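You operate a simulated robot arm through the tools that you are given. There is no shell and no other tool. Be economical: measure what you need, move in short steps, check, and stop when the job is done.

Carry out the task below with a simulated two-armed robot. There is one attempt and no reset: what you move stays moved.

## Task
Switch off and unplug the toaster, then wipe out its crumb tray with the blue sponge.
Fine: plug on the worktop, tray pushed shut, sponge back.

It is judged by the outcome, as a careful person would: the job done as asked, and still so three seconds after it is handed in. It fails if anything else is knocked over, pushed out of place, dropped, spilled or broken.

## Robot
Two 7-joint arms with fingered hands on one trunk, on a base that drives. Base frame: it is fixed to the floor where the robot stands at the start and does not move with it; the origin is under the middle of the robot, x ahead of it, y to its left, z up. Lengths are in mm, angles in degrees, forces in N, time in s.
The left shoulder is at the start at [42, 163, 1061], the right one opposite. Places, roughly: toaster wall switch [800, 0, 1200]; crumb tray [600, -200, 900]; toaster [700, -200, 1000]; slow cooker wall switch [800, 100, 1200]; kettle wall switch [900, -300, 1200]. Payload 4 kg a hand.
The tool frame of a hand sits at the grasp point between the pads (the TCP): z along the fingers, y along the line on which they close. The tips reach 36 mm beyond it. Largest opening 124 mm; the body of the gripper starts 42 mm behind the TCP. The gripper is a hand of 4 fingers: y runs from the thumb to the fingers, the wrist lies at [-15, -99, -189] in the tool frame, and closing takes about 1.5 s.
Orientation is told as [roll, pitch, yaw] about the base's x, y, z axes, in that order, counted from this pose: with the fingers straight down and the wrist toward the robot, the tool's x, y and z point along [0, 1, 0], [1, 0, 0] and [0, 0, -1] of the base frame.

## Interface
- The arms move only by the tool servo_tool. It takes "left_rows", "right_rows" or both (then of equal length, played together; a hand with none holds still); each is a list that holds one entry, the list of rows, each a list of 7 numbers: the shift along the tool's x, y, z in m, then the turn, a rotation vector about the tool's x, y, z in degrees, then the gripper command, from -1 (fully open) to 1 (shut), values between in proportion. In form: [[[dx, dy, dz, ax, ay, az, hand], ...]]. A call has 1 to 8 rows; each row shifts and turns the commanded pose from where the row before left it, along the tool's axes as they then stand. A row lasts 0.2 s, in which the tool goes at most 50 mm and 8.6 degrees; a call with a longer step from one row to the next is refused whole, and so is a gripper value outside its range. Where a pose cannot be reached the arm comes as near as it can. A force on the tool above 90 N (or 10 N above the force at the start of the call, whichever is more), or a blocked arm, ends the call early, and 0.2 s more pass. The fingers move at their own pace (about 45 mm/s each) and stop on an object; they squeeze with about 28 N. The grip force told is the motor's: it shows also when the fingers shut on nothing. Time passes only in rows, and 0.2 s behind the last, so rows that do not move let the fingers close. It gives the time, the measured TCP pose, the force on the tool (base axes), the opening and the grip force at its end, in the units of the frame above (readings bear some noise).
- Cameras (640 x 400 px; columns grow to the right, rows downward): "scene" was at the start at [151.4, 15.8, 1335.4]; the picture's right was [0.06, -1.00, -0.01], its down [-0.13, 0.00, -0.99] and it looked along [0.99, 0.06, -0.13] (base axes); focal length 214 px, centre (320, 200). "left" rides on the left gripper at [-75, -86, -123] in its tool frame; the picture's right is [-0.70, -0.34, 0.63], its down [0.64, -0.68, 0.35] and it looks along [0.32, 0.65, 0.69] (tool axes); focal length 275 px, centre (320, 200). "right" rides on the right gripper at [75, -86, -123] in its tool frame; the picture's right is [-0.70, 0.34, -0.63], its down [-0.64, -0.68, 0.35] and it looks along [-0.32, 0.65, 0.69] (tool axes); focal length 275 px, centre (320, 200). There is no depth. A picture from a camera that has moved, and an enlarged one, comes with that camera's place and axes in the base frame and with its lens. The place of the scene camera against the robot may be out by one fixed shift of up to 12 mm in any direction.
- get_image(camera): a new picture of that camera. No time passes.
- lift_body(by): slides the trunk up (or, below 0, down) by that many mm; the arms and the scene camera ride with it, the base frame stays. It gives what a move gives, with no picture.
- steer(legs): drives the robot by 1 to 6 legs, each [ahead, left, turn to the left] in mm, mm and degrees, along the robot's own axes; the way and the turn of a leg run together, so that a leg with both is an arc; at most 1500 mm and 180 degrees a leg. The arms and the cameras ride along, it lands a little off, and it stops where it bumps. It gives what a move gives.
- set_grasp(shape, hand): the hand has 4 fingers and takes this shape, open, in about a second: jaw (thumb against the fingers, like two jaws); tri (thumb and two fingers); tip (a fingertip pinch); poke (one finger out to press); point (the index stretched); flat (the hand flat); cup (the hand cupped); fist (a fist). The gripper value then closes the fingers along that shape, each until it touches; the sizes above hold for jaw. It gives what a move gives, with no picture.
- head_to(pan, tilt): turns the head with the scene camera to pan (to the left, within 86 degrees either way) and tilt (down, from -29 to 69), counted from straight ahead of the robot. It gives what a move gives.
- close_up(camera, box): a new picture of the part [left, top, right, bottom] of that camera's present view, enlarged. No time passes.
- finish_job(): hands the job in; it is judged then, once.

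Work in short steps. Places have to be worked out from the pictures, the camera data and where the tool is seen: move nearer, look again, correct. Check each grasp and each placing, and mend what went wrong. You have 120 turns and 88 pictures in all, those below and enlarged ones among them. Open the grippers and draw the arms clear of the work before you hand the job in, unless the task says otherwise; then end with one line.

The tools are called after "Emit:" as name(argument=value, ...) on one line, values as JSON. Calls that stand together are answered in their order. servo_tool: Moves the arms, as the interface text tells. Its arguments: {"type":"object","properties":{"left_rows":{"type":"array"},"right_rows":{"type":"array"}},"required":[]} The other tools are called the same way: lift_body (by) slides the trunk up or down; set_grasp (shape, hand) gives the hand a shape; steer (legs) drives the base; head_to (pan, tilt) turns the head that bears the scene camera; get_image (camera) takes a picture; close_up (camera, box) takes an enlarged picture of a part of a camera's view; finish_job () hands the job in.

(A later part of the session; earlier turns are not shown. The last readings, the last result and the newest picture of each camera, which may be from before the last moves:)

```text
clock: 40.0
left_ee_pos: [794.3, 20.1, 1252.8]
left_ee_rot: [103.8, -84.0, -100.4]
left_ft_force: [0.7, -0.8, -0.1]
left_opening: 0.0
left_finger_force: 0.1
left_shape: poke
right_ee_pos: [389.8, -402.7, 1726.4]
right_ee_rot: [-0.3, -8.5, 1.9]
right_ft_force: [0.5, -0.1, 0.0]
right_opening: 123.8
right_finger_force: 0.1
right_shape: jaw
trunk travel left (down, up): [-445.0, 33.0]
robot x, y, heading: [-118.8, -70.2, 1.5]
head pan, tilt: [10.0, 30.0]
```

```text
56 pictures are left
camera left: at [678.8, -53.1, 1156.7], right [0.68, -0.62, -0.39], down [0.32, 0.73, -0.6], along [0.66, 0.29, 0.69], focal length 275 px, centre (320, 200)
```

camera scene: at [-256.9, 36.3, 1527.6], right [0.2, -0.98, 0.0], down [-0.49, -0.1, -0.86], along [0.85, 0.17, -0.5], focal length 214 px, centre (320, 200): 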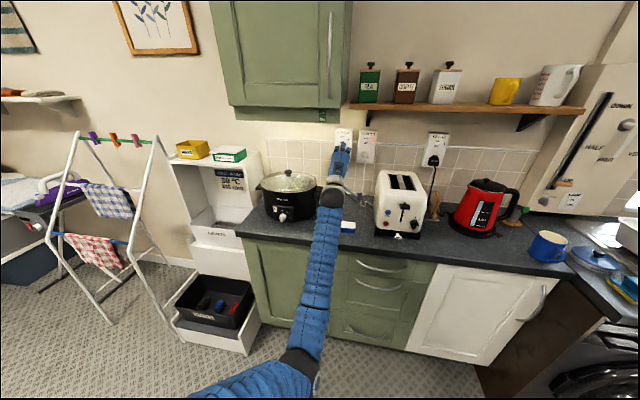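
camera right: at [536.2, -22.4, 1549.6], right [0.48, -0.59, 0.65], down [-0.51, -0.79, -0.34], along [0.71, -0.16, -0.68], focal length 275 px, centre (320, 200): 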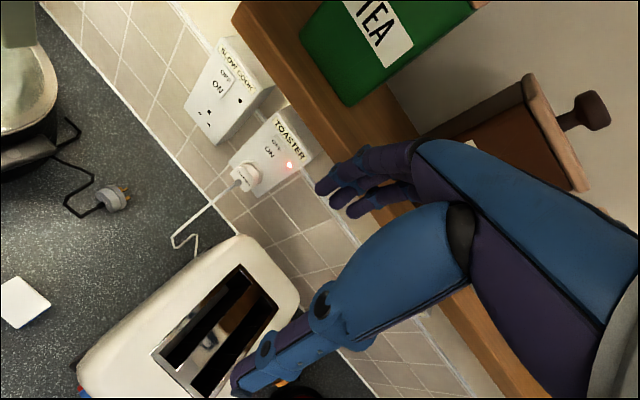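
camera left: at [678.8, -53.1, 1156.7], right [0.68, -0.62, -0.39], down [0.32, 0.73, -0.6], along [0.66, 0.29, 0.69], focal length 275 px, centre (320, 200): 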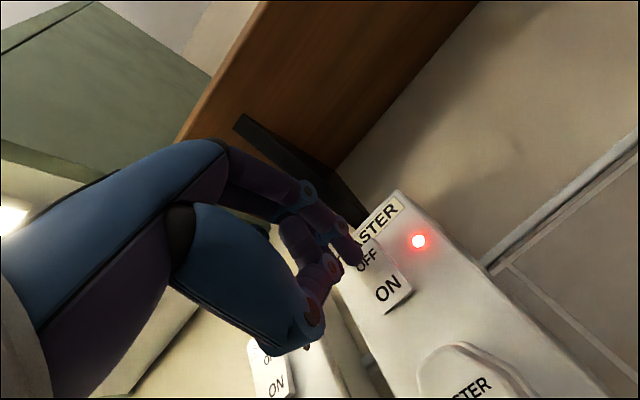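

Tip is aligned over the OFF half with no contact yet; I press on slowly.

Emit:
servo_tool(left_rows=[[[0, 0, 0.006, 0, 0, 0, 1], [0, 0, 0.006, 0, 0, 0, 1], [0, 0, 0.006, 0, 0, 0, 1]]])

Emit:
get_image(camera="left")

```text
clock: 40.8
left_ee_pos: [809.3, 20.7, 1257.4]
left_ee_rot: [105.6, -83.9, -102.1]
left_ft_force: [-29.1, -6.7, -1.4]
left_opening: 0.1
left_finger_force: 0.0
left_shape: poke
right_ee_pos: [383.4, -402.6, 1727.7]
right_ee_rot: [-0.2, -8.6, 1.9]
right_ft_force: [-0.7, 0.5, 0.4]
right_opening: 123.7
right_finger_force: 0.1
right_shape: jaw
trunk travel left (down, up): [-445.0, 33.0]
robot x, y, heading: [-125.3, -68.8, 1.4]
head pan, tilt: [10.0, 30.0]
```

```text
55 pictures are left
camera left: at [692.9, -52.5, 1159.2], right [0.68, -0.62, -0.39], down [0.32, 0.73, -0.6], along [0.66, 0.29, 0.7], focal length 275 px, centre (320, 200)
```

left: 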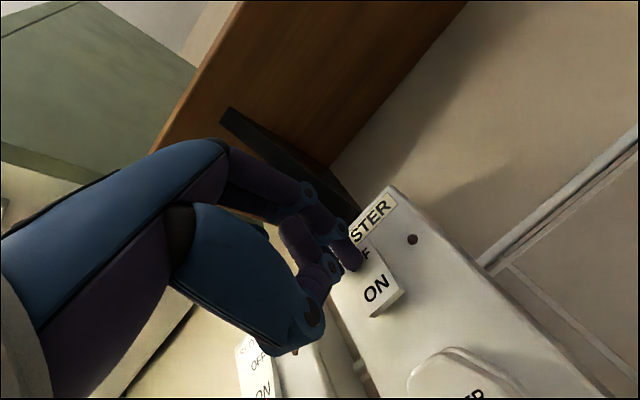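

The red lamp is out: the toaster is switched off. Now I back straight out and go over to the cabinet-light switch, at about (598, 190, 1404), to undo the accidental press.

Emit:
servo_tool(left_rows=[[[0, 0, -0.015, 0, 0, 0, 1], [0, 0, -0.025, 0, 0, 0, 1]]])

Emit:
steer(legs=[[-270, 0, 0], [0, 170, 0]])

Emit:
servo_tool(left_rows=[[[0, 0.025, 0, 0, 0, 0, 1], [0, 0.025, 0, 0, 0, 0, 1], [0, 0.025, 0, 0, 0, 0, 1], [0, 0.025, 0, 0, 0, 0, 1], [0, 0.025, 0, 0, 0, 0, 1], [0, 0.02, 0, 0, 0, 0, 1], [0, 0, 0, 0, 0, 0, 1]]])

Emit:
get_image(camera="left")

```text
clock: 41.4
left_ee_pos: [771.7, 22.7, 1258.3]
left_ee_rot: [106.2, -83.7, -102.5]
left_ft_force: [-0.7, 0.1, -0.1]
left_opening: 0.1
left_finger_force: 0.0
left_shape: poke
right_ee_pos: [385.9, -402.5, 1726.6]
right_ee_rot: [-0.3, -8.6, 2.0]
right_ft_force: [0.7, -0.5, 0.9]
right_opening: 124.0
right_finger_force: 0.0
right_shape: jaw
trunk travel left (down, up): [-445.0, 33.0]
robot x, y, heading: [-125.5, -69.2, 1.5]
head pan, tilt: [10.0, 30.0]
```

```text
clock: 44.4
left_ee_pos: [497.3, 190.8, 1251.7]
left_ee_rot: [102.9, -83.7, -99.0]
left_ft_force: [0.1, 0.2, -0.2]
left_opening: 0.0
left_finger_force: 0.1
left_shape: poke
right_ee_pos: [115.5, -234.5, 1727.3]
right_ee_rot: [-0.3, -8.5, 2.2]
right_ft_force: [-0.8, 0.4, 0.4]
right_opening: 123.9
right_finger_force: 0.1
right_shape: jaw
trunk travel left (down, up): [-445.0, 33.0]
robot x, y, heading: [-400.3, 97.9, 1.9]
head pan, tilt: [10.0, 30.0]
```

```text
clock: 46.0
left_ee_pos: [495.3, 173.1, 1394.7]
left_ee_rot: [102.9, -83.6, -99.0]
left_ft_force: [-0.2, -0.7, -0.2]
left_opening: 0.0
left_finger_force: 0.0
left_shape: poke
right_ee_pos: [115.9, -235.3, 1726.7]
right_ee_rot: [-0.3, -8.5, 2.1]
right_ft_force: [-0.1, -0.2, -0.7]
right_opening: 123.8
right_finger_force: 0.1
right_shape: jaw
trunk travel left (down, up): [-445.0, 33.0]
robot x, y, heading: [-398.0, 94.1, 1.9]
head pan, tilt: [10.0, 30.0]
```

```text
54 pictures are left
camera left: at [379.8, 101.3, 1298.5], right [0.69, -0.61, -0.39], down [0.31, 0.74, -0.6], along [0.66, 0.29, 0.7], focal length 275 px, centre (320, 200)
```

left: 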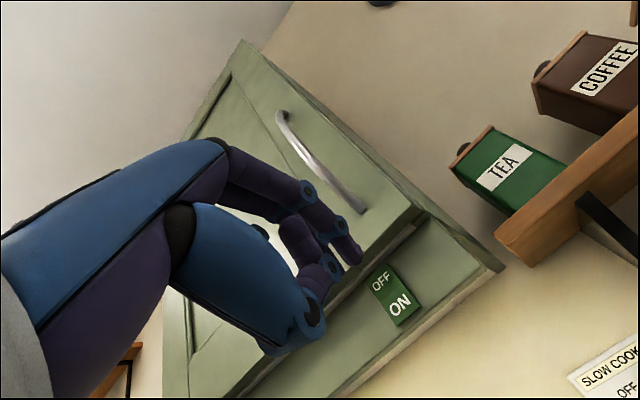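

The OFF half of the cabinet switch triangulates to (610, 198, 1406), close beneath the door's lower edge. A straight index finger would suit better; I change to the point shape and look.

Emit:
set_grasp(hand="left", shape="point")

Emit:
get_image(camera="left")

Emit:
close_up(camera="scene", box=[270, 80, 430, 180])

```text
clock: 46.9
left_ee_pos: [495.6, 175.1, 1395.3]
left_ee_rot: [102.9, -83.6, -99.0]
left_ft_force: [0.2, -0.5, -1.6]
left_opening: 115.9
left_finger_force: 0.0
left_shape: point
right_ee_pos: [116.7, -236.5, 1726.5]
right_ee_rot: [-0.3, -8.5, 2.2]
right_ft_force: [0.4, 0.2, 0.0]
right_opening: 124.1
right_finger_force: 0.0
right_shape: jaw
trunk travel left (down, up): [-445.0, 33.0]
robot x, y, heading: [-397.8, 95.1, 1.7]
head pan, tilt: [10.0, 30.0]
```

```text
53 pictures are left
camera left: at [379.9, 101.1, 1298.3], right [0.69, -0.61, -0.39], down [0.31, 0.74, -0.6], along [0.66, 0.29, 0.7], focal length 275 px, centre (320, 200)
```

left: 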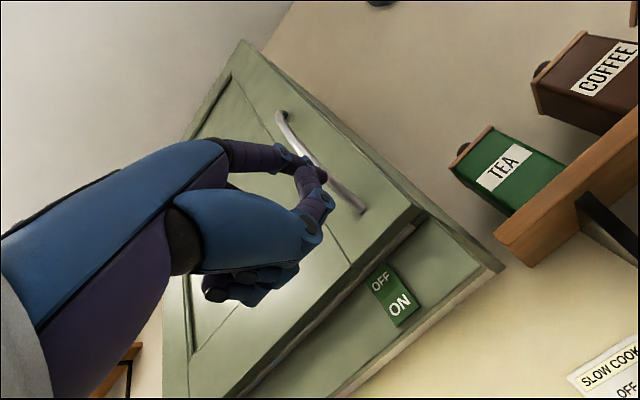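

```text
4.00 times, centred on (350, 130) of scene
camera zoom: at [-320.0, 123.0, 1527.6], right [0.2, -0.98, 0.0], down [-0.49, -0.1, -0.86], along [0.85, 0.18, -0.5], focal length 858 px, centre (200, 480)
```

zoom: 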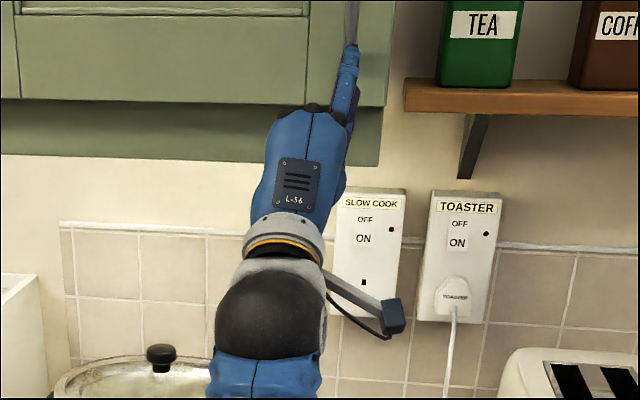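

Both wall lamps are dark. I zoom into the pointing hand to locate the index tip.

Emit:
close_up(camera="left", box=[180, 110, 420, 320])

```text
1.90 times, centred on (300, 215) of left
camera zoom: at [379.9, 101.1, 1298.3], right [0.69, -0.61, -0.39], down [0.31, 0.74, -0.6], along [0.66, 0.29, 0.7], focal length 524 px, centre (358, 171)
```

zoom: 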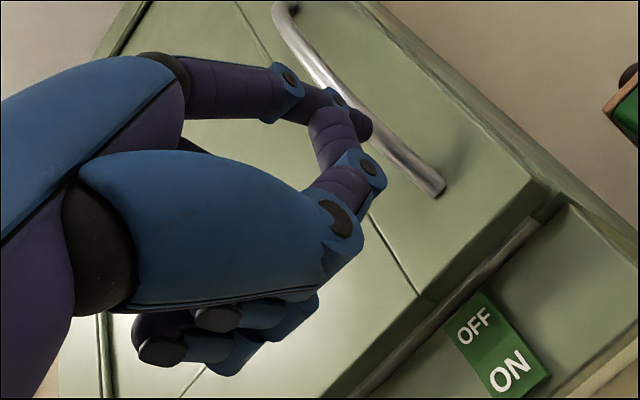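

The index is nearly straight with its tip roughly 100 mm above and 55 mm ahead of the TCP. I lower the hand so the index tip lies in front of the OFF half, staying short of it.

Emit:
servo_tool(left_rows=[[[0.006, -0.022, 0.003, 0, 0, 0, -1], [0.006, -0.022, 0.003, 0, 0, 0, -1], [0.006, -0.022, 0.003, 0, 0, 0, -1], [0.006, -0.022, 0.003, 0, 0, 0, -1], [0, 0, 0, 0, 0, 0, -1]]])

Emit:
get_image(camera="left")

Emit:
close_up(camera="scene", box=[270, 80, 430, 180])

```text
clock: 48.1
left_ee_pos: [507.6, 208.9, 1311.4]
left_ee_rot: [103.2, -83.6, -99.2]
left_ft_force: [-0.4, 0.2, 0.7]
left_opening: 116.4
left_finger_force: 0.1
left_shape: point
right_ee_pos: [115.6, -236.5, 1726.8]
right_ee_rot: [-0.3, -8.4, 2.1]
right_ft_force: [-0.2, -0.3, -0.4]
right_opening: 124.1
right_finger_force: 0.1
right_shape: jaw
trunk travel left (down, up): [-445.0, 33.0]
robot x, y, heading: [-396.6, 95.3, 2.3]
head pan, tilt: [10.0, 30.0]
```

```text
50 pictures are left
camera left: at [391.1, 135.0, 1214.3], right [0.69, -0.61, -0.39], down [0.31, 0.74, -0.6], along [0.66, 0.29, 0.7], focal length 275 px, centre (320, 200)
```

left: 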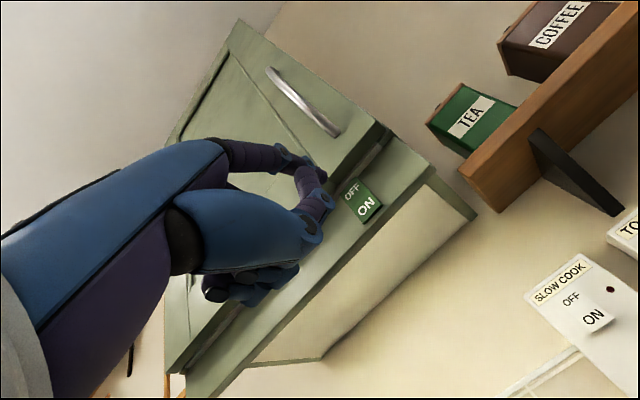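

```text
4.00 times, centred on (350, 130) of scene
camera zoom: at [-320.2, 122.7, 1527.7], right [0.2, -0.98, 0.0], down [-0.49, -0.1, -0.86], along [0.85, 0.18, -0.5], focal length 858 px, centre (200, 480)
```

zoom: 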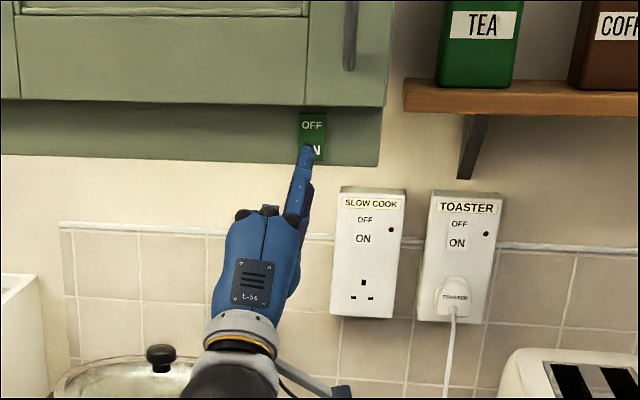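

Index tip at about (540, 192, 1393), OFF half at (610, 200, 1405). I go up 12, left 6 and forward 50, then look.

Emit:
servo_tool(left_rows=[[[0.004, 0.007, 0.008, 0, 0, 0, -1], [0.004, 0.006, 0.012, 0, 0, 0, -1], [0, 0, 0.015, 0, 0, 0, -1], [0, 0, 0.015, 0, 0, 0, -1], [0, 0, 0, 0, 0, 0, -1]]])

Emit:
close_up(camera="scene", box=[300, 80, 380, 130])

Emit:
close_up(camera="left", box=[220, 80, 420, 280])

```text
clock: 49.3
left_ee_pos: [555.5, 220.0, 1327.0]
left_ee_rot: [102.9, -83.6, -99.0]
left_ft_force: [0.6, 0.2, -0.8]
left_opening: 116.0
left_finger_force: 0.0
left_shape: point
right_ee_pos: [116.1, -234.4, 1727.5]
right_ee_rot: [-0.3, -8.4, 2.1]
right_ft_force: [-0.4, 0.6, 0.2]
right_opening: 123.9
right_finger_force: 0.0
right_shape: jaw
trunk travel left (down, up): [-445.0, 33.0]
robot x, y, heading: [-395.9, 91.8, 1.7]
head pan, tilt: [10.0, 30.0]
```

```text
8.00 times, centred on (340, 105) of scene
camera zoom: at [-320.3, 123.2, 1527.6], right [0.2, -0.98, 0.0], down [-0.49, -0.1, -0.86], along [0.85, 0.18, -0.5], focal length 1716 px, centre (160, 960)
```

zoom: 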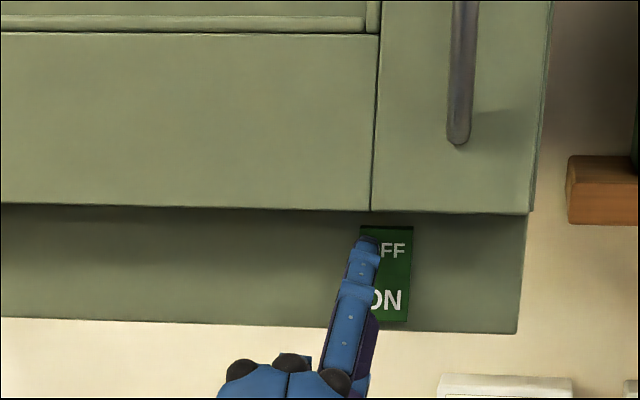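

```text
2.00 times, centred on (320, 180) of left
camera zoom: at [439.7, 145.6, 1229.4], right [0.69, -0.61, -0.39], down [0.31, 0.74, -0.6], along [0.66, 0.29, 0.7], focal length 551 px, centre (320, 240)
```

zoom: 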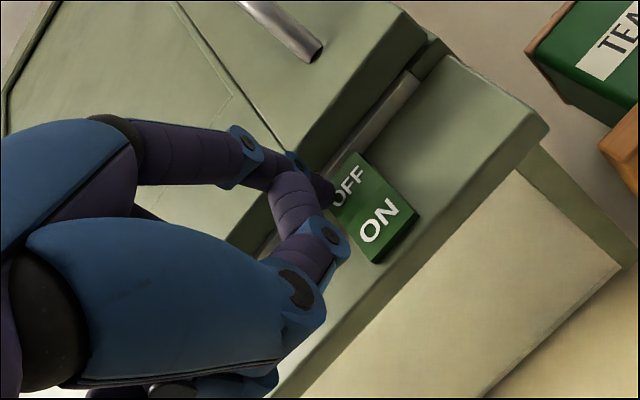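

Tip is about 9 mm left of the OFF text; I shift right and creep forward to press.

Emit:
servo_tool(left_rows=[[[-0.009, -0.001, 0.0, 0, 0, 0, -1], [0, 0, 0.008, 0, 0, 0, -1], [0, 0, 0.008, 0, 0, 0, -1], [0, 0, 0.008, 0, 0, 0, -1]]])

Emit:
close_up(camera="scene", box=[300, 80, 380, 130])

```text
clock: 50.3
left_ee_pos: [572.6, 212.1, 1329.5]
left_ee_rot: [107.2, -83.6, -103.2]
left_ft_force: [-68.0, -1.2, -22.9]
left_opening: 116.5
left_finger_force: 0.1
left_shape: point
right_ee_pos: [105.3, -235.5, 1728.2]
right_ee_rot: [-0.2, -8.8, 2.1]
right_ft_force: [-0.4, 0.6, -0.8]
right_opening: 123.8
right_finger_force: 0.0
right_shape: jaw
trunk travel left (down, up): [-445.0, 33.0]
robot x, y, heading: [-396.9, 93.6, 1.7]
head pan, tilt: [10.0, 30.0]
```

```text
8.00 times, centred on (340, 105) of scene
camera zoom: at [-328.7, 123.5, 1527.8], right [0.2, -0.98, 0.0], down [-0.49, -0.1, -0.87], along [0.85, 0.18, -0.5], focal length 1716 px, centre (160, 960)
```

zoom: 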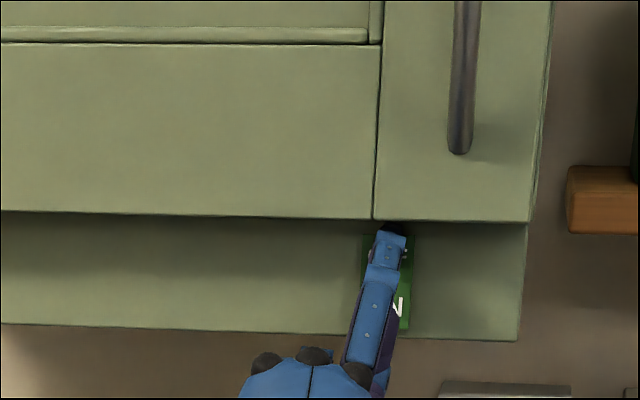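

The wall below the cabinet is dark again: the cabinet light is back off. I retreat, and reshape the hand to jaw while rolling it so it closes sideways for the plug.

Emit:
servo_tool(left_rows=[[[0, 0, -0.02, 0, 0, 0, -1], [0, 0, -0.03, 0, 0, 0, -1], [0, -0.02, -0.03, 0, 0, 0, -1], [0, -0.02, -0.02, 0, 0, 0, -1]]])

Emit:
set_grasp(hand="left", shape="jaw")

Emit:
servo_tool(left_rows=[[[0, 0, 0, 0, 0, 8.4, -0.2], [0, 0, 0, 0, 0, 8.4, -0.2], [0, 0, 0, 0, 0, 8.4, -0.2], [0, 0, 0, 0, 0, 8.4, -0.2], [0, 0, 0, 0, 0, 8.4, -0.2]]])

Emit:
get_image(camera="scene")

```text
clock: 51.3
left_ee_pos: [480.7, 210.1, 1284.3]
left_ee_rot: [103.1, -83.6, -99.2]
left_ft_force: [-0.4, 0.3, 0.2]
left_opening: 0.0
left_finger_force: 0.0
left_shape: point
right_ee_pos: [115.6, -235.6, 1726.9]
right_ee_rot: [-0.3, -8.4, 2.1]
right_ft_force: [1.2, -0.4, 0.5]
right_opening: 123.8
right_finger_force: 0.0
right_shape: jaw
trunk travel left (down, up): [-445.0, 33.0]
robot x, y, heading: [-394.5, 94.3, 1.9]
head pan, tilt: [10.0, 30.0]
```

```text
clock: 52.2
left_ee_pos: [481.6, 209.6, 1282.3]
left_ee_rot: [102.8, -83.6, -99.0]
left_ft_force: [0.1, -0.1, -0.6]
left_opening: 123.6
left_finger_force: 0.1
left_shape: jaw
right_ee_pos: [116.0, -235.8, 1726.3]
right_ee_rot: [-0.3, -8.5, 2.1]
right_ft_force: [0.5, 0.8, 0.3]
right_opening: 124.2
right_finger_force: 0.0
right_shape: jaw
trunk travel left (down, up): [-445.0, 33.0]
robot x, y, heading: [-396.2, 98.2, 2.0]
head pan, tilt: [10.0, 30.0]
```

```text
clock: 53.4
left_ee_pos: [481.3, 209.9, 1282.8]
left_ee_rot: [92.0, -41.7, -87.5]
left_ft_force: [-0.3, 0.0, -0.6]
left_opening: 74.7
left_finger_force: 0.1
left_shape: jaw
right_ee_pos: [115.1, -234.3, 1726.8]
right_ee_rot: [-0.3, -8.5, 2.1]
right_ft_force: [0.0, 0.3, 0.0]
right_opening: 124.0
right_finger_force: 0.0
right_shape: jaw
trunk travel left (down, up): [-445.0, 33.0]
robot x, y, heading: [-397.9, 93.4, 1.6]
head pan, tilt: [10.0, 30.0]
```

```text
45 pictures are left
camera scene: at [-320.3, 123.8, 1527.7], right [0.2, -0.98, 0.0], down [-0.49, -0.1, -0.86], along [0.85, 0.18, -0.5], focal length 214 px, centre (320, 200)
```

scene: 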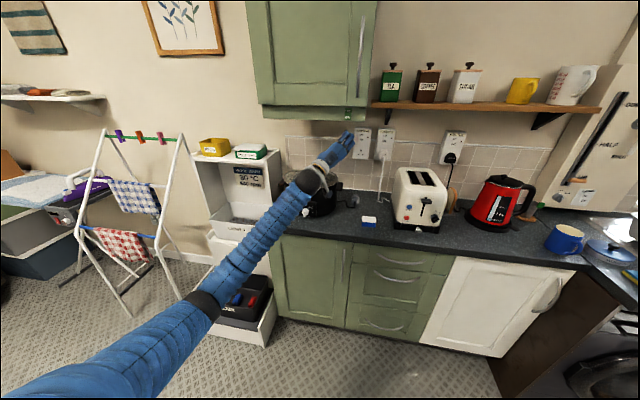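

Rolling works exactly. I finish the roll, then lower the hand to plug height.

Emit:
servo_tool(left_rows=[[[0, 0, 0, 0, 0, 8.4, -0.6], [0, 0, 0, 0, 0, 8.4, -0.6], [0, 0, 0, 0, 0, 8.4, -0.6], [0, 0, 0, 0, 0, 8.4, -0.6], [0, 0, 0, 0, 0, 8.1, -0.6], [-0.03, 0, 0, 0, 0, 0, -0.6], [-0.03, 0, 0, 0, 0, 0, -0.6]]])

Emit:
steer(legs=[[0, -200, 0], [160, 0, 0]])

Emit:
servo_tool(left_rows=[[[-0.025, 0, 0, 0, 0, 0, -0.6], [-0.025, 0, 0, 0, 0, 0, -0.6], [0, 0, 0, 0, 0, 0, -0.6]]])

Emit:
get_image(camera="left")

Emit:
get_image(camera="scene")

```text
clock: 55.0
left_ee_pos: [483.5, 210.3, 1222.3]
left_ee_rot: [91.5, -0.1, -86.1]
left_ft_force: [0.4, -0.4, -1.0]
left_opening: 99.0
left_finger_force: 0.2
left_shape: jaw
right_ee_pos: [115.3, -234.5, 1727.3]
right_ee_rot: [-0.3, -8.5, 2.2]
right_ft_force: [0.3, 0.5, -0.6]
right_opening: 124.2
right_finger_force: 0.0
right_shape: jaw
trunk travel left (down, up): [-445.0, 33.0]
robot x, y, heading: [-398.4, 95.1, 1.9]
head pan, tilt: [10.0, 30.0]
```

```text
clock: 57.6
left_ee_pos: [647.9, 15.4, 1223.7]
left_ee_rot: [91.4, -0.2, -86.3]
left_ft_force: [-0.5, 0.2, -0.1]
left_opening: 99.1
left_finger_force: 0.2
left_shape: jaw
right_ee_pos: [280.8, -429.9, 1727.9]
right_ee_rot: [-0.3, -8.5, 2.1]
right_ft_force: [-0.7, -0.6, -0.1]
right_opening: 123.9
right_finger_force: 0.1
right_shape: jaw
trunk travel left (down, up): [-445.0, 33.0]
robot x, y, heading: [-233.0, -102.8, 1.5]
head pan, tilt: [10.0, 30.0]
```

```text
clock: 58.4
left_ee_pos: [649.3, 15.1, 1172.4]
left_ee_rot: [91.3, -0.1, -86.2]
left_ft_force: [0.2, -0.6, 0.7]
left_opening: 99.3
left_finger_force: 0.0
left_shape: jaw
right_ee_pos: [280.8, -429.6, 1727.3]
right_ee_rot: [-0.3, -8.6, 2.2]
right_ft_force: [0.5, 0.2, 0.4]
right_opening: 124.1
right_finger_force: 0.0
right_shape: jaw
trunk travel left (down, up): [-445.0, 33.0]
robot x, y, heading: [-235.6, -99.9, 1.9]
head pan, tilt: [10.0, 30.0]
```

```text
44 pictures are left
camera left: at [523.0, 91.8, 1093.5], right [0.63, 0.38, -0.68], down [0.28, 0.7, 0.65], along [0.73, -0.6, 0.33], focal length 275 px, centre (320, 200)
```

left: 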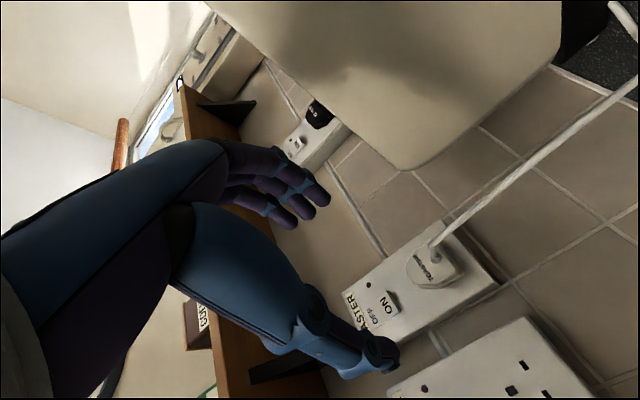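

```text
43 pictures are left
camera scene: at [-155.4, -71.7, 1527.7], right [0.2, -0.98, 0.0], down [-0.49, -0.1, -0.86], along [0.85, 0.18, -0.5], focal length 214 px, centre (320, 200)
```

scene: 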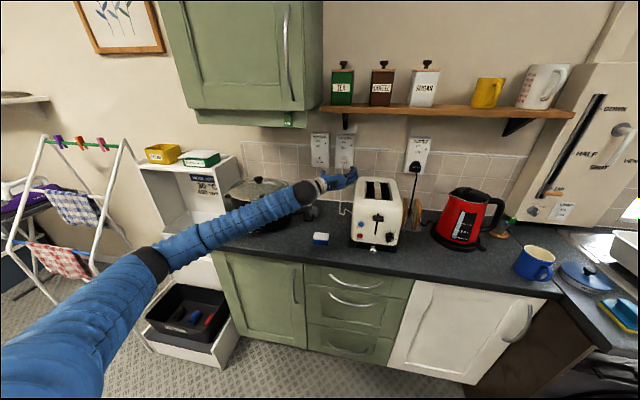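

The plug is visible ahead of the hand; I enlarge it to measure its depth and centre.

Emit:
close_up(camera="left", box=[330, 190, 530, 350])

```text
2.50 times, centred on (430, 270) of left
camera zoom: at [523.0, 91.8, 1093.5], right [0.63, 0.38, -0.68], down [0.28, 0.7, 0.65], along [0.73, -0.6, 0.33], focal length 688 px, centre (45, 25)
```

zoom: 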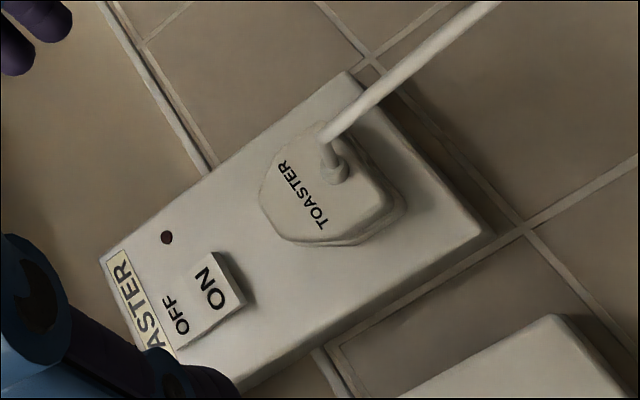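

The plug face is at about (829, 8, 1163), some 19 mm proud of the plate, wide part around z=1155. I straighten the hand, narrow the opening to 75 mm and drive forward 100 mm.

Emit:
servo_tool(left_rows=[[[-0.008, 0.004, 0, -1.9, 0, 0, -0.2], [-0.008, 0.004, 0, -1.9, 0, 0, -0.2], [0, 0, 0, 0, 0, 0, -0.2]]])

Emit:
steer(legs=[[100, 0, 0]])

Emit:
get_image(camera="left")

```text
clock: 59.2
left_ee_pos: [650.1, 7.9, 1156.7]
left_ee_rot: [91.4, 0.0, -90.0]
left_ft_force: [-0.2, -0.2, 0.2]
left_opening: 74.8
left_finger_force: 0.1
left_shape: jaw
right_ee_pos: [280.0, -429.9, 1727.2]
right_ee_rot: [-0.2, -8.6, 2.1]
right_ft_force: [-0.3, 0.4, -0.2]
right_opening: 123.8
right_finger_force: 0.0
right_shape: jaw
trunk travel left (down, up): [-445.0, 33.0]
robot x, y, heading: [-232.9, -99.2, 1.7]
head pan, tilt: [10.0, 30.0]
```

```text
clock: 60.3
left_ee_pos: [752.5, 9.8, 1154.6]
left_ee_rot: [91.3, -0.1, -90.0]
left_ft_force: [-0.2, -0.1, 0.0]
left_opening: 75.0
left_finger_force: 0.1
left_shape: jaw
right_ee_pos: [382.3, -427.3, 1725.3]
right_ee_rot: [-0.4, -8.4, 2.2]
right_ft_force: [0.2, 1.5, 0.3]
right_opening: 123.9
right_finger_force: 0.0
right_shape: jaw
trunk travel left (down, up): [-445.0, 33.0]
robot x, y, heading: [-130.4, -91.9, 1.8]
head pan, tilt: [10.0, 30.0]
```

```text
41 pictures are left
camera left: at [630.9, 95.0, 1076.7], right [0.65, 0.34, -0.68], down [0.33, 0.68, 0.65], along [0.68, -0.65, 0.33], focal length 275 px, centre (320, 200)
```

left: 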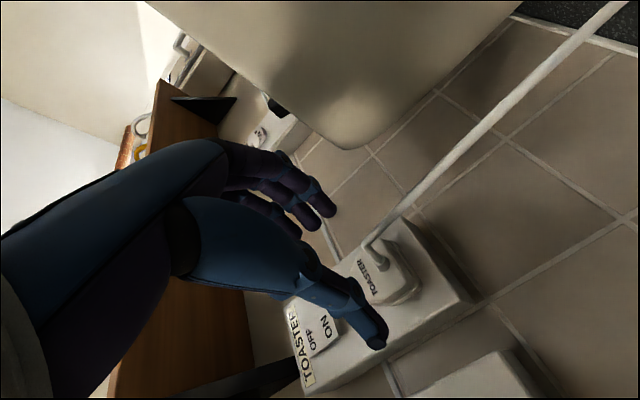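

Alignment checks out (plug label at (829, 8, 1164)). I advance 50 mm.

Emit:
servo_tool(left_rows=[[[0, 0, 0.0125, 0, 0, 0, -0.2], [0, 0, 0.0125, 0, 0, 0, -0.2], [0, 0, 0.0125, 0, 0, 0, -0.2], [0, 0, 0.0125, 0, 0, 0, -0.2], [0, 0, 0, 0, 0, 0, -0.2]]])

Emit:
get_image(camera="left")

```text
clock: 61.5
left_ee_pos: [801.7, 8.5, 1158.7]
left_ee_rot: [91.4, 0.0, -90.0]
left_ft_force: [0.8, -0.3, 0.1]
left_opening: 74.6
left_finger_force: 0.2
left_shape: jaw
right_ee_pos: [379.7, -426.7, 1726.5]
right_ee_rot: [-0.2, -8.3, 2.1]
right_ft_force: [-0.4, 0.0, 0.8]
right_opening: 123.9
right_finger_force: 0.1
right_shape: jaw
trunk travel left (down, up): [-445.0, 33.0]
robot x, y, heading: [-132.6, -95.4, 1.6]
head pan, tilt: [10.0, 30.0]
```

```text
40 pictures are left
camera left: at [680.3, 94.9, 1079.0], right [0.65, 0.34, -0.68], down [0.33, 0.68, 0.65], along [0.68, -0.65, 0.33], focal length 275 px, centre (320, 200)
```

left: 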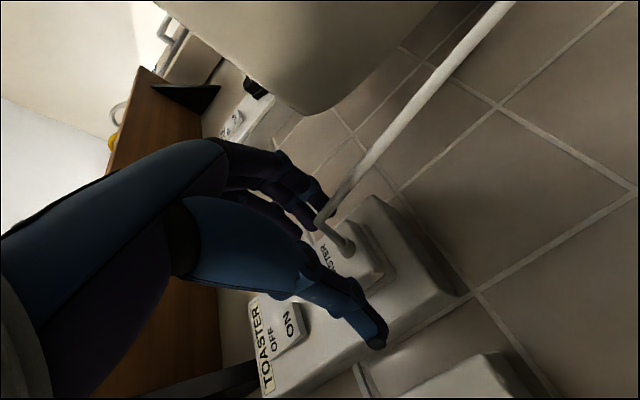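

Fingers straddle the plug. I advance 4 mm and close.

Emit:
servo_tool(left_rows=[[[0, 0, 0.004, 0, 0, 0, -0.2], [0, 0, 0, 0, 0, 0, 0.3], [0, 0, 0, 0, 0, 0, 1], [0, 0, 0, 0, 0, 0, 1], [0, 0, 0, 0, 0, 0, 1], [0, 0, 0, 0, 0, 0, 1], [0, 0, 0, 0, 0, 0, 1], [0, 0, 0, 0, 0, 0, 1]]])

Emit:
get_image(camera="left")

```text
clock: 63.3
left_ee_pos: [804.0, 10.4, 1157.8]
left_ee_rot: [91.6, 0.0, -90.1]
left_ft_force: [-3.1, 5.3, 0.5]
left_opening: 48.1
left_finger_force: 28.0
left_shape: jaw
right_ee_pos: [378.3, -426.1, 1726.3]
right_ee_rot: [-0.3, -8.5, 2.1]
right_ft_force: [0.2, 0.4, 0.0]
right_opening: 124.0
right_finger_force: 0.1
right_shape: jaw
trunk travel left (down, up): [-445.0, 33.0]
robot x, y, heading: [-130.9, -95.2, 1.9]
head pan, tilt: [10.0, 30.0]
```

```text
39 pictures are left
camera left: at [683.7, 95.6, 1079.7], right [0.65, 0.34, -0.68], down [0.33, 0.68, 0.65], along [0.68, -0.65, 0.33], focal length 275 px, centre (320, 200)
```

left: 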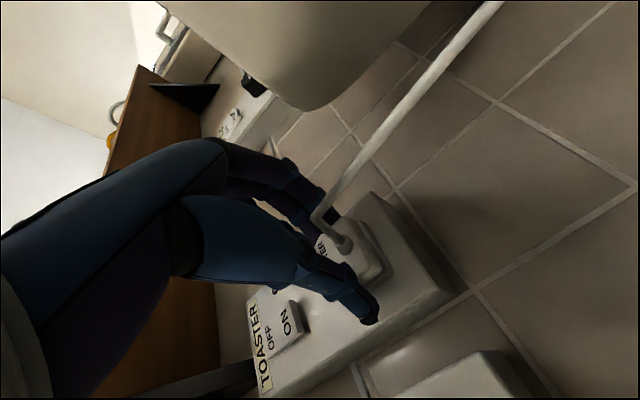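

Gripped at 48 mm with 28 N. I pull straight out.

Emit:
servo_tool(left_rows=[[[0, 0, -0.008, 0, 0, 0, 1], [0, 0, -0.01, 0, 0, 0, 1], [0, 0, -0.012, 0, 0, 0, 1], [0, 0, -0.012, 0, 0, 0, 1], [0, 0, 0, 0, 0, 0, 1]]])

Emit:
get_image(camera="left")

```text
clock: 64.5
left_ee_pos: [762.6, 10.0, 1156.7]
left_ee_rot: [91.4, 0.0, -90.0]
left_ft_force: [0.2, 0.3, 0.4]
left_opening: 47.1
left_finger_force: 27.9
left_shape: jaw
right_ee_pos: [381.0, -427.4, 1726.7]
right_ee_rot: [-0.3, -8.4, 2.1]
right_ft_force: [-0.1, 0.0, 0.0]
right_opening: 124.0
right_finger_force: 0.0
right_shape: jaw
trunk travel left (down, up): [-445.0, 33.0]
robot x, y, heading: [-133.1, -95.9, 1.9]
head pan, tilt: [10.0, 30.0]
```

```text
38 pictures are left
camera left: at [641.9, 95.0, 1077.5], right [0.65, 0.34, -0.68], down [0.33, 0.68, 0.65], along [0.68, -0.65, 0.33], focal length 275 px, centre (320, 200)
```

left: 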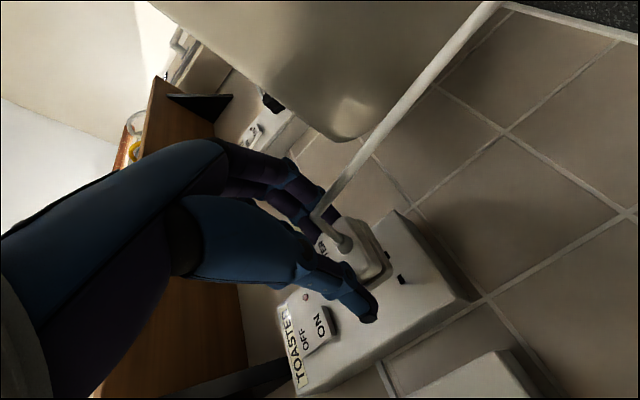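

The plug is out (empty socket hole visible). I draw it back a bit more, then tip the hand to point down for laying it on the clear spot near (690, 45).

Emit:
servo_tool(left_rows=[[[0, -0.008, -0.012, 0, 0, 0, 1], [0, -0.008, -0.012, 0, 0, 0, 1], [0, -0.008, -0.012, 0, -6, 0, 1], [0, -0.008, 0, 0, -8, 0, 1], [0, 0, 0, 0, -8, 0, 1], [0, 0, 0, 0, -8, 0, 1], [0, 0, 0, 0, -8, 0, 1], [0, 0, 0, 0, -8, 0, 1]]])

Emit:
get_image(camera="left")

Emit:
get_image(camera="scene")

```text
clock: 66.3
left_ee_pos: [727.3, 41.2, 1157.5]
left_ee_rot: [45.3, 0.1, -90.0]
left_ft_force: [0.1, 0.1, 0.2]
left_opening: 46.8
left_finger_force: 27.9
left_shape: jaw
right_ee_pos: [382.9, -426.6, 1726.4]
right_ee_rot: [-0.3, -8.4, 2.1]
right_ft_force: [1.0, -0.3, -0.1]
right_opening: 123.6
right_finger_force: 0.1
right_shape: jaw
trunk travel left (down, up): [-445.0, 33.0]
robot x, y, heading: [-133.4, -94.5, 1.8]
head pan, tilt: [10.0, 30.0]
```

```text
37 pictures are left
camera left: at [587.2, 127.1, 1187.9], right [-0.04, 0.34, -0.94], down [0.7, 0.68, 0.21], along [0.71, -0.65, -0.26], focal length 275 px, centre (320, 200)
```

left: 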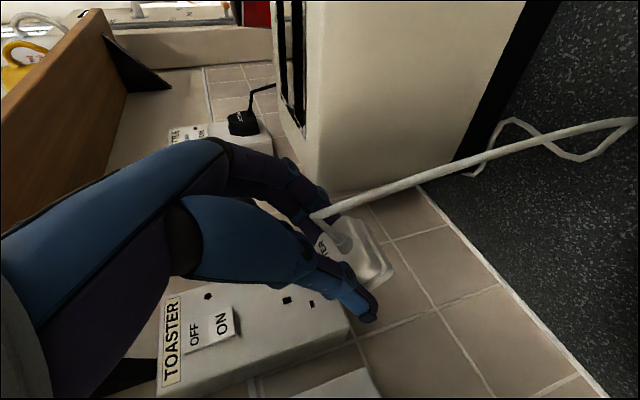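

```text
36 pictures are left
camera scene: at [-54.4, -68.4, 1527.5], right [0.2, -0.98, 0.0], down [-0.49, -0.1, -0.86], along [0.85, 0.18, -0.5], focal length 214 px, centre (320, 200)
```

scene: 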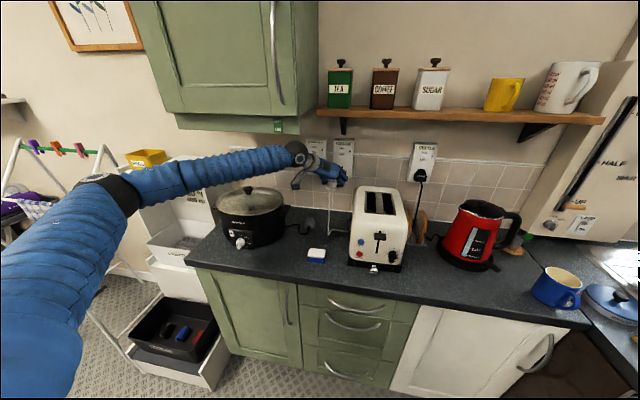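

Plug held well. I finish tipping the hand to straight down.

Emit:
servo_tool(left_rows=[[[0, 0, 0, 0, -8, 0, 1], [0, 0, 0, 0, -8, 0, 1], [0, 0, 0, 0, -8, 0, 1], [0, 0, 0, 0, -8, 0, 1], [0, 0, 0, 0, -8, 0, 1], [0, 0, 0, 0, -5, 0, 1], [-0.02, 0, 0.02, 0, 0, 0, 1], [-0.01, 0, 0.03, 0, 0, 0, 1]]])

Emit:
get_image(camera="scene")

Emit:
get_image(camera="left")

```text
clock: 68.1
left_ee_pos: [697.7, 40.6, 1106.6]
left_ee_rot: [0.4, 0.0, -90.0]
left_ft_force: [-0.1, 0.6, -0.8]
left_opening: 47.0
left_finger_force: 27.9
left_shape: jaw
right_ee_pos: [382.0, -428.4, 1725.1]
right_ee_rot: [-0.3, -8.4, 2.0]
right_ft_force: [0.3, 0.1, 0.9]
right_opening: 123.8
right_finger_force: 0.0
right_shape: jaw
trunk travel left (down, up): [-445.0, 33.0]
robot x, y, heading: [-132.8, -93.7, 1.8]
head pan, tilt: [10.0, 30.0]
```

```text
35 pictures are left
camera scene: at [-54.0, -68.3, 1527.5], right [0.2, -0.98, 0.0], down [-0.49, -0.1, -0.86], along [0.85, 0.18, -0.5], focal length 214 px, centre (320, 200)
```

scene: 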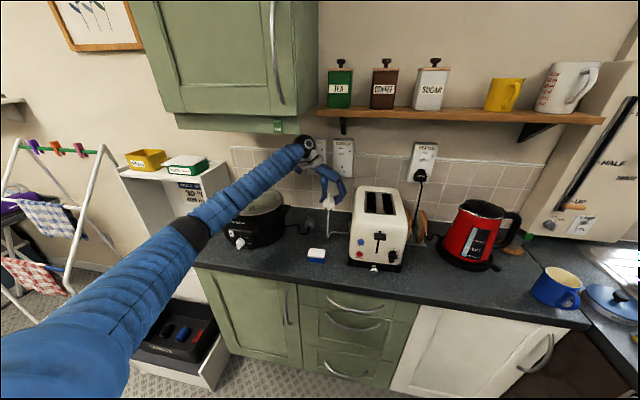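

```text
34 pictures are left
camera left: at [621.7, 126.2, 1226.6], right [-0.69, 0.34, -0.64], down [0.65, 0.68, -0.34], along [0.32, -0.65, -0.69], focal length 275 px, centre (320, 200)
```

left: 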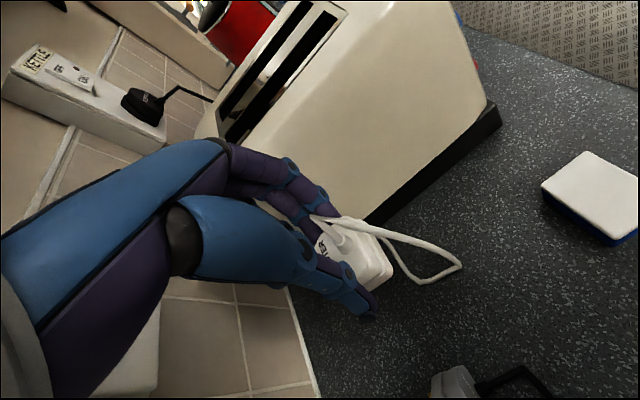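

Hand points down with the plug, clear of toaster and sponge. I lower it to just above the worktop, then creep to contact.

Emit:
servo_tool(left_rows=[[[0, 0, 0.025, 0, 0, 0, 1], [0, 0, 0.025, 0, 0, 0, 1], [0, 0, 0.025, 0, 0, 0, 1], [0, 0, 0.025, 0, 0, 0, 1], [0, 0, 0.015, 0, 0, 0, 1], [0, 0, 0, 0, 0, 0, 1]]])

Emit:
get_image(camera="left")

Emit:
get_image(camera="scene")

```text
clock: 69.5
left_ee_pos: [696.5, 41.4, 992.1]
left_ee_rot: [0.6, 0.0, -90.0]
left_ft_force: [-0.6, 0.1, -0.2]
left_opening: 47.0
left_finger_force: 28.3
left_shape: jaw
right_ee_pos: [378.1, -427.0, 1726.7]
right_ee_rot: [-0.3, -8.5, 2.1]
right_ft_force: [0.4, 1.0, 0.0]
right_opening: 124.2
right_finger_force: 0.0
right_shape: jaw
trunk travel left (down, up): [-445.0, 33.0]
robot x, y, heading: [-133.1, -97.3, 1.8]
head pan, tilt: [10.0, 30.0]
```

```text
33 pictures are left
camera left: at [620.6, 125.7, 1113.5], right [-0.69, 0.34, -0.64], down [0.65, 0.68, -0.34], along [0.32, -0.65, -0.69], focal length 275 px, centre (320, 200)
```

left: 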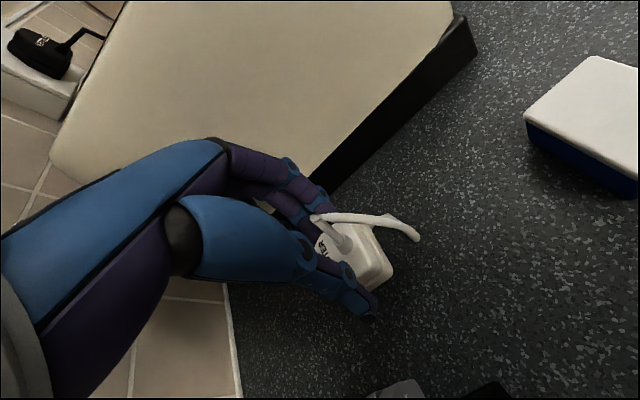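

```text
32 pictures are left
camera scene: at [-56.8, -69.1, 1527.9], right [0.2, -0.98, 0.0], down [-0.49, -0.1, -0.86], along [0.85, 0.18, -0.5], focal length 214 px, centre (320, 200)
```

scene: 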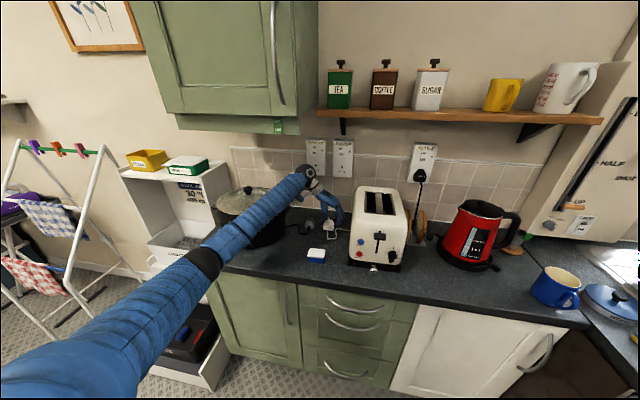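

Close to the worktop now; I creep down until contact.

Emit:
servo_tool(left_rows=[[[0, 0, 0.006, 0, 0, 0, 1], [0, 0, 0.006, 0, 0, 0, 1], [0, 0, 0.005, 0, 0, 0, 1], [0, 0, 0, 0, 0, 0, 1]]])

```text
clock: 70.5
left_ee_pos: [693.7, 37.0, 980.6]
left_ee_rot: [0.9, 0.2, -90.1]
left_ft_force: [-0.6, 0.5, 0.5]
left_opening: 46.8
left_finger_force: 28.4
left_shape: jaw
right_ee_pos: [372.0, -434.5, 1728.4]
right_ee_rot: [-0.1, -8.8, 2.0]
right_ft_force: [-0.6, 0.1, -1.4]
right_opening: 123.7
right_finger_force: 0.0
right_shape: jaw
trunk travel left (down, up): [-445.0, 33.0]
robot x, y, heading: [-131.1, -96.0, 1.6]
head pan, tilt: [10.0, 30.0]
```

The tool force is nil but the robot leans slightly: the forearm may be touching the slow cooker. I raise 8 mm and look closely.

Emit:
servo_tool(left_rows=[[[0, 0, -0.008, 0, 0, 0, 1], [0, 0, 0, 0, 0, 0, 1]]])

Emit:
close_up(camera="scene", box=[190, 140, 370, 280])

```text
clock: 71.1
left_ee_pos: [692.2, 37.5, 982.4]
left_ee_rot: [0.4, 0.2, -90.1]
left_ft_force: [-0.6, 0.4, -0.8]
left_opening: 46.7
left_finger_force: 28.5
left_shape: jaw
right_ee_pos: [372.4, -432.6, 1727.3]
right_ee_rot: [-0.2, -8.7, 2.1]
right_ft_force: [0.0, 0.6, 0.1]
right_opening: 124.3
right_finger_force: 0.0
right_shape: jaw
trunk travel left (down, up): [-445.0, 33.0]
robot x, y, heading: [-133.2, -97.0, 1.8]
head pan, tilt: [10.0, 30.0]
```

```text
2.86 times, centred on (280, 210) of scene
camera zoom: at [-62.5, -73.3, 1527.6], right [0.2, -0.98, 0.0], down [-0.49, -0.1, -0.87], along [0.85, 0.18, -0.5], focal length 613 px, centre (434, 171)
```

zoom: 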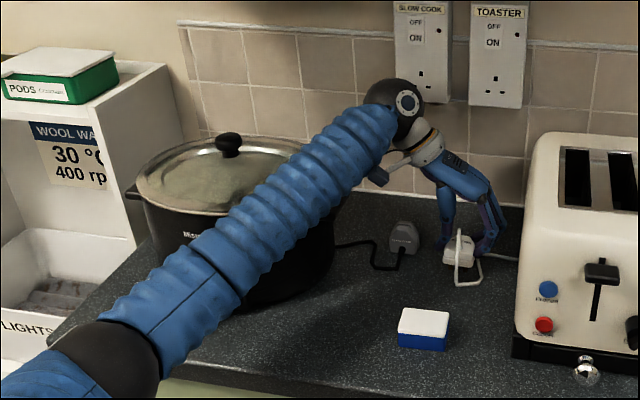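

The forearm rests against the slow cooker's rim. I lift 60 mm and swing the wrist toward the robot, so the forearm passes clear of the cooker.

Emit:
servo_tool(left_rows=[[[0, 0, -0.02, 0, 0, 0, 1], [0, 0, -0.03, 0, 0, 0, 1], [0, 0, -0.02, 0, 0, -8, 1], [0, 0, 0, 0, 0, -8, 1], [0, 0, 0, 0, 0, -8, 1], [0, 0, 0, 0, 0, -8, 1], [0, 0, 0, 0, 0, -8, 1], [0, 0, 0, 0, 0, -8, 1]]])

Emit:
close_up(camera="scene", box=[190, 140, 430, 290])

```text
clock: 72.9
left_ee_pos: [698.7, 41.5, 1051.3]
left_ee_rot: [0.3, -0.2, -41.9]
left_ft_force: [0.0, -0.1, -0.1]
left_opening: 46.7
left_finger_force: 27.2
left_shape: jaw
right_ee_pos: [379.8, -427.2, 1726.5]
right_ee_rot: [-0.3, -8.6, 2.1]
right_ft_force: [-0.5, -0.3, -0.6]
right_opening: 123.6
right_finger_force: 0.2
right_shape: jaw
trunk travel left (down, up): [-445.0, 33.0]
robot x, y, heading: [-133.3, -92.9, 2.2]
head pan, tilt: [10.0, 30.0]
```

```text
2.67 times, centred on (310, 215) of scene
camera zoom: at [-55.3, -68.7, 1527.7], right [0.2, -0.98, 0.0], down [-0.49, -0.1, -0.86], along [0.85, 0.18, -0.5], focal length 572 px, centre (347, 160)
```

zoom: 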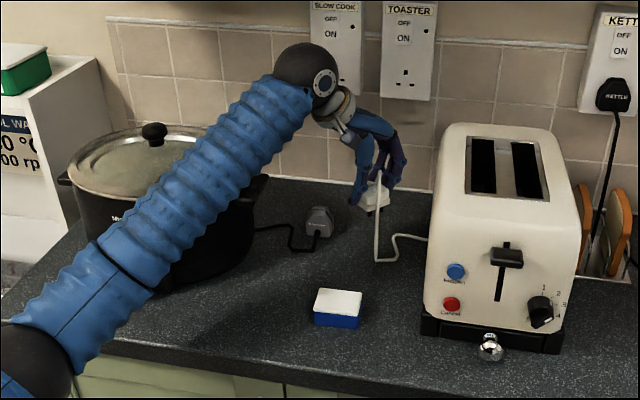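

Cooker lid is undisturbed. I swing the wrist the rest of the way toward the robot and check.

Emit:
servo_tool(left_rows=[[[0, 0, 0, 0, 0, -8, 1], [0, 0, 0, 0, 0, -8, 1], [0, 0, 0, 0, 0, -8, 1], [0, 0, 0, 0, 0, -8, 1], [0, 0, 0, 0, 0, -8, 1]]])

Emit:
close_up(camera="scene", box=[190, 140, 430, 290])

```text
clock: 74.1
left_ee_pos: [697.8, 41.1, 1051.7]
left_ee_rot: [0.0, -0.4, -1.9]
left_ft_force: [0.1, -0.1, -0.1]
left_opening: 46.7
left_finger_force: 28.2
left_shape: jaw
right_ee_pos: [381.7, -427.8, 1726.3]
right_ee_rot: [-0.3, -8.4, 2.2]
right_ft_force: [0.4, -0.3, -0.2]
right_opening: 123.8
right_finger_force: 0.0
right_shape: jaw
trunk travel left (down, up): [-445.0, 33.0]
robot x, y, heading: [-136.4, -95.0, 2.3]
head pan, tilt: [10.0, 30.0]
```

```text
2.67 times, centred on (310, 215) of scene
camera zoom: at [-54.7, -68.7, 1527.6], right [0.2, -0.98, 0.0], down [-0.49, -0.1, -0.86], along [0.85, 0.18, -0.5], focal length 572 px, centre (347, 160)
```

zoom: 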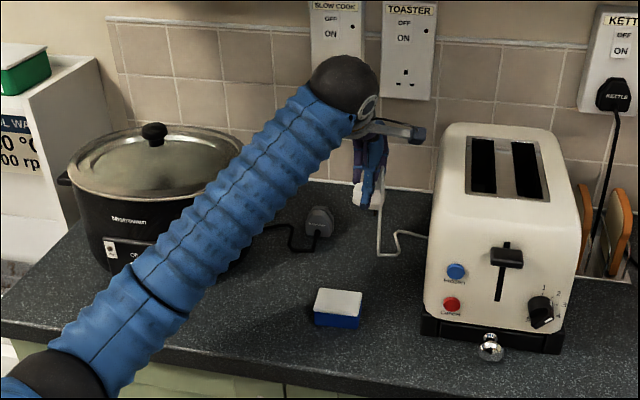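

Forearm now passes in front of the cooker. I lower in steps, watching for lean.

Emit:
servo_tool(left_rows=[[[0, 0, 0.02, 0, 0, 0, 1], [0, 0, 0.02, 0, 0, 0, 1], [0, 0, 0.02, 0, 0, 0, 1], [0, 0, 0, 0, 0, 0, 1]]])

Emit:
servo_tool(left_rows=[[[0, 0, 0.005, 0, 0, 0, 1], [0, 0, 0.005, 0, 0, 0, 1], [0, 0, 0, 0, 0, 0, 1]]])

Emit:
get_image(camera="left")

```text
clock: 75.1
left_ee_pos: [697.4, 40.8, 991.1]
left_ee_rot: [-0.1, -0.5, -1.9]
left_ft_force: [0.4, -0.8, -0.2]
left_opening: 46.7
left_finger_force: 28.0
left_shape: jaw
right_ee_pos: [381.1, -427.2, 1727.1]
right_ee_rot: [-0.2, -8.5, 2.1]
right_ft_force: [-0.3, 0.5, -0.1]
right_opening: 123.8
right_finger_force: 0.1
right_shape: jaw
trunk travel left (down, up): [-445.0, 33.0]
robot x, y, heading: [-134.4, -98.2, 2.1]
head pan, tilt: [10.0, 30.0]
```

```text
clock: 75.9
left_ee_pos: [697.8, 42.6, 980.4]
left_ee_rot: [0.0, -0.4, -2.0]
left_ft_force: [-0.3, -0.2, 0.1]
left_opening: 46.4
left_finger_force: 27.8
left_shape: jaw
right_ee_pos: [380.4, -426.5, 1725.7]
right_ee_rot: [-0.3, -8.4, 2.1]
right_ft_force: [0.0, 0.0, 0.4]
right_opening: 123.9
right_finger_force: 0.1
right_shape: jaw
trunk travel left (down, up): [-445.0, 33.0]
robot x, y, heading: [-132.1, -97.8, 1.8]
head pan, tilt: [10.0, 30.0]
```

```text
28 pictures are left
camera left: at [608.8, -30.6, 1102.7], right [-0.36, -0.68, -0.64], down [-0.66, 0.67, -0.35], along [0.66, 0.29, -0.69], focal length 275 px, centre (320, 200)
```

left: 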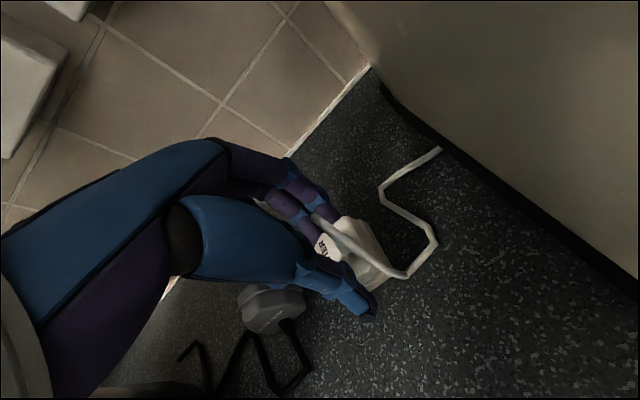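

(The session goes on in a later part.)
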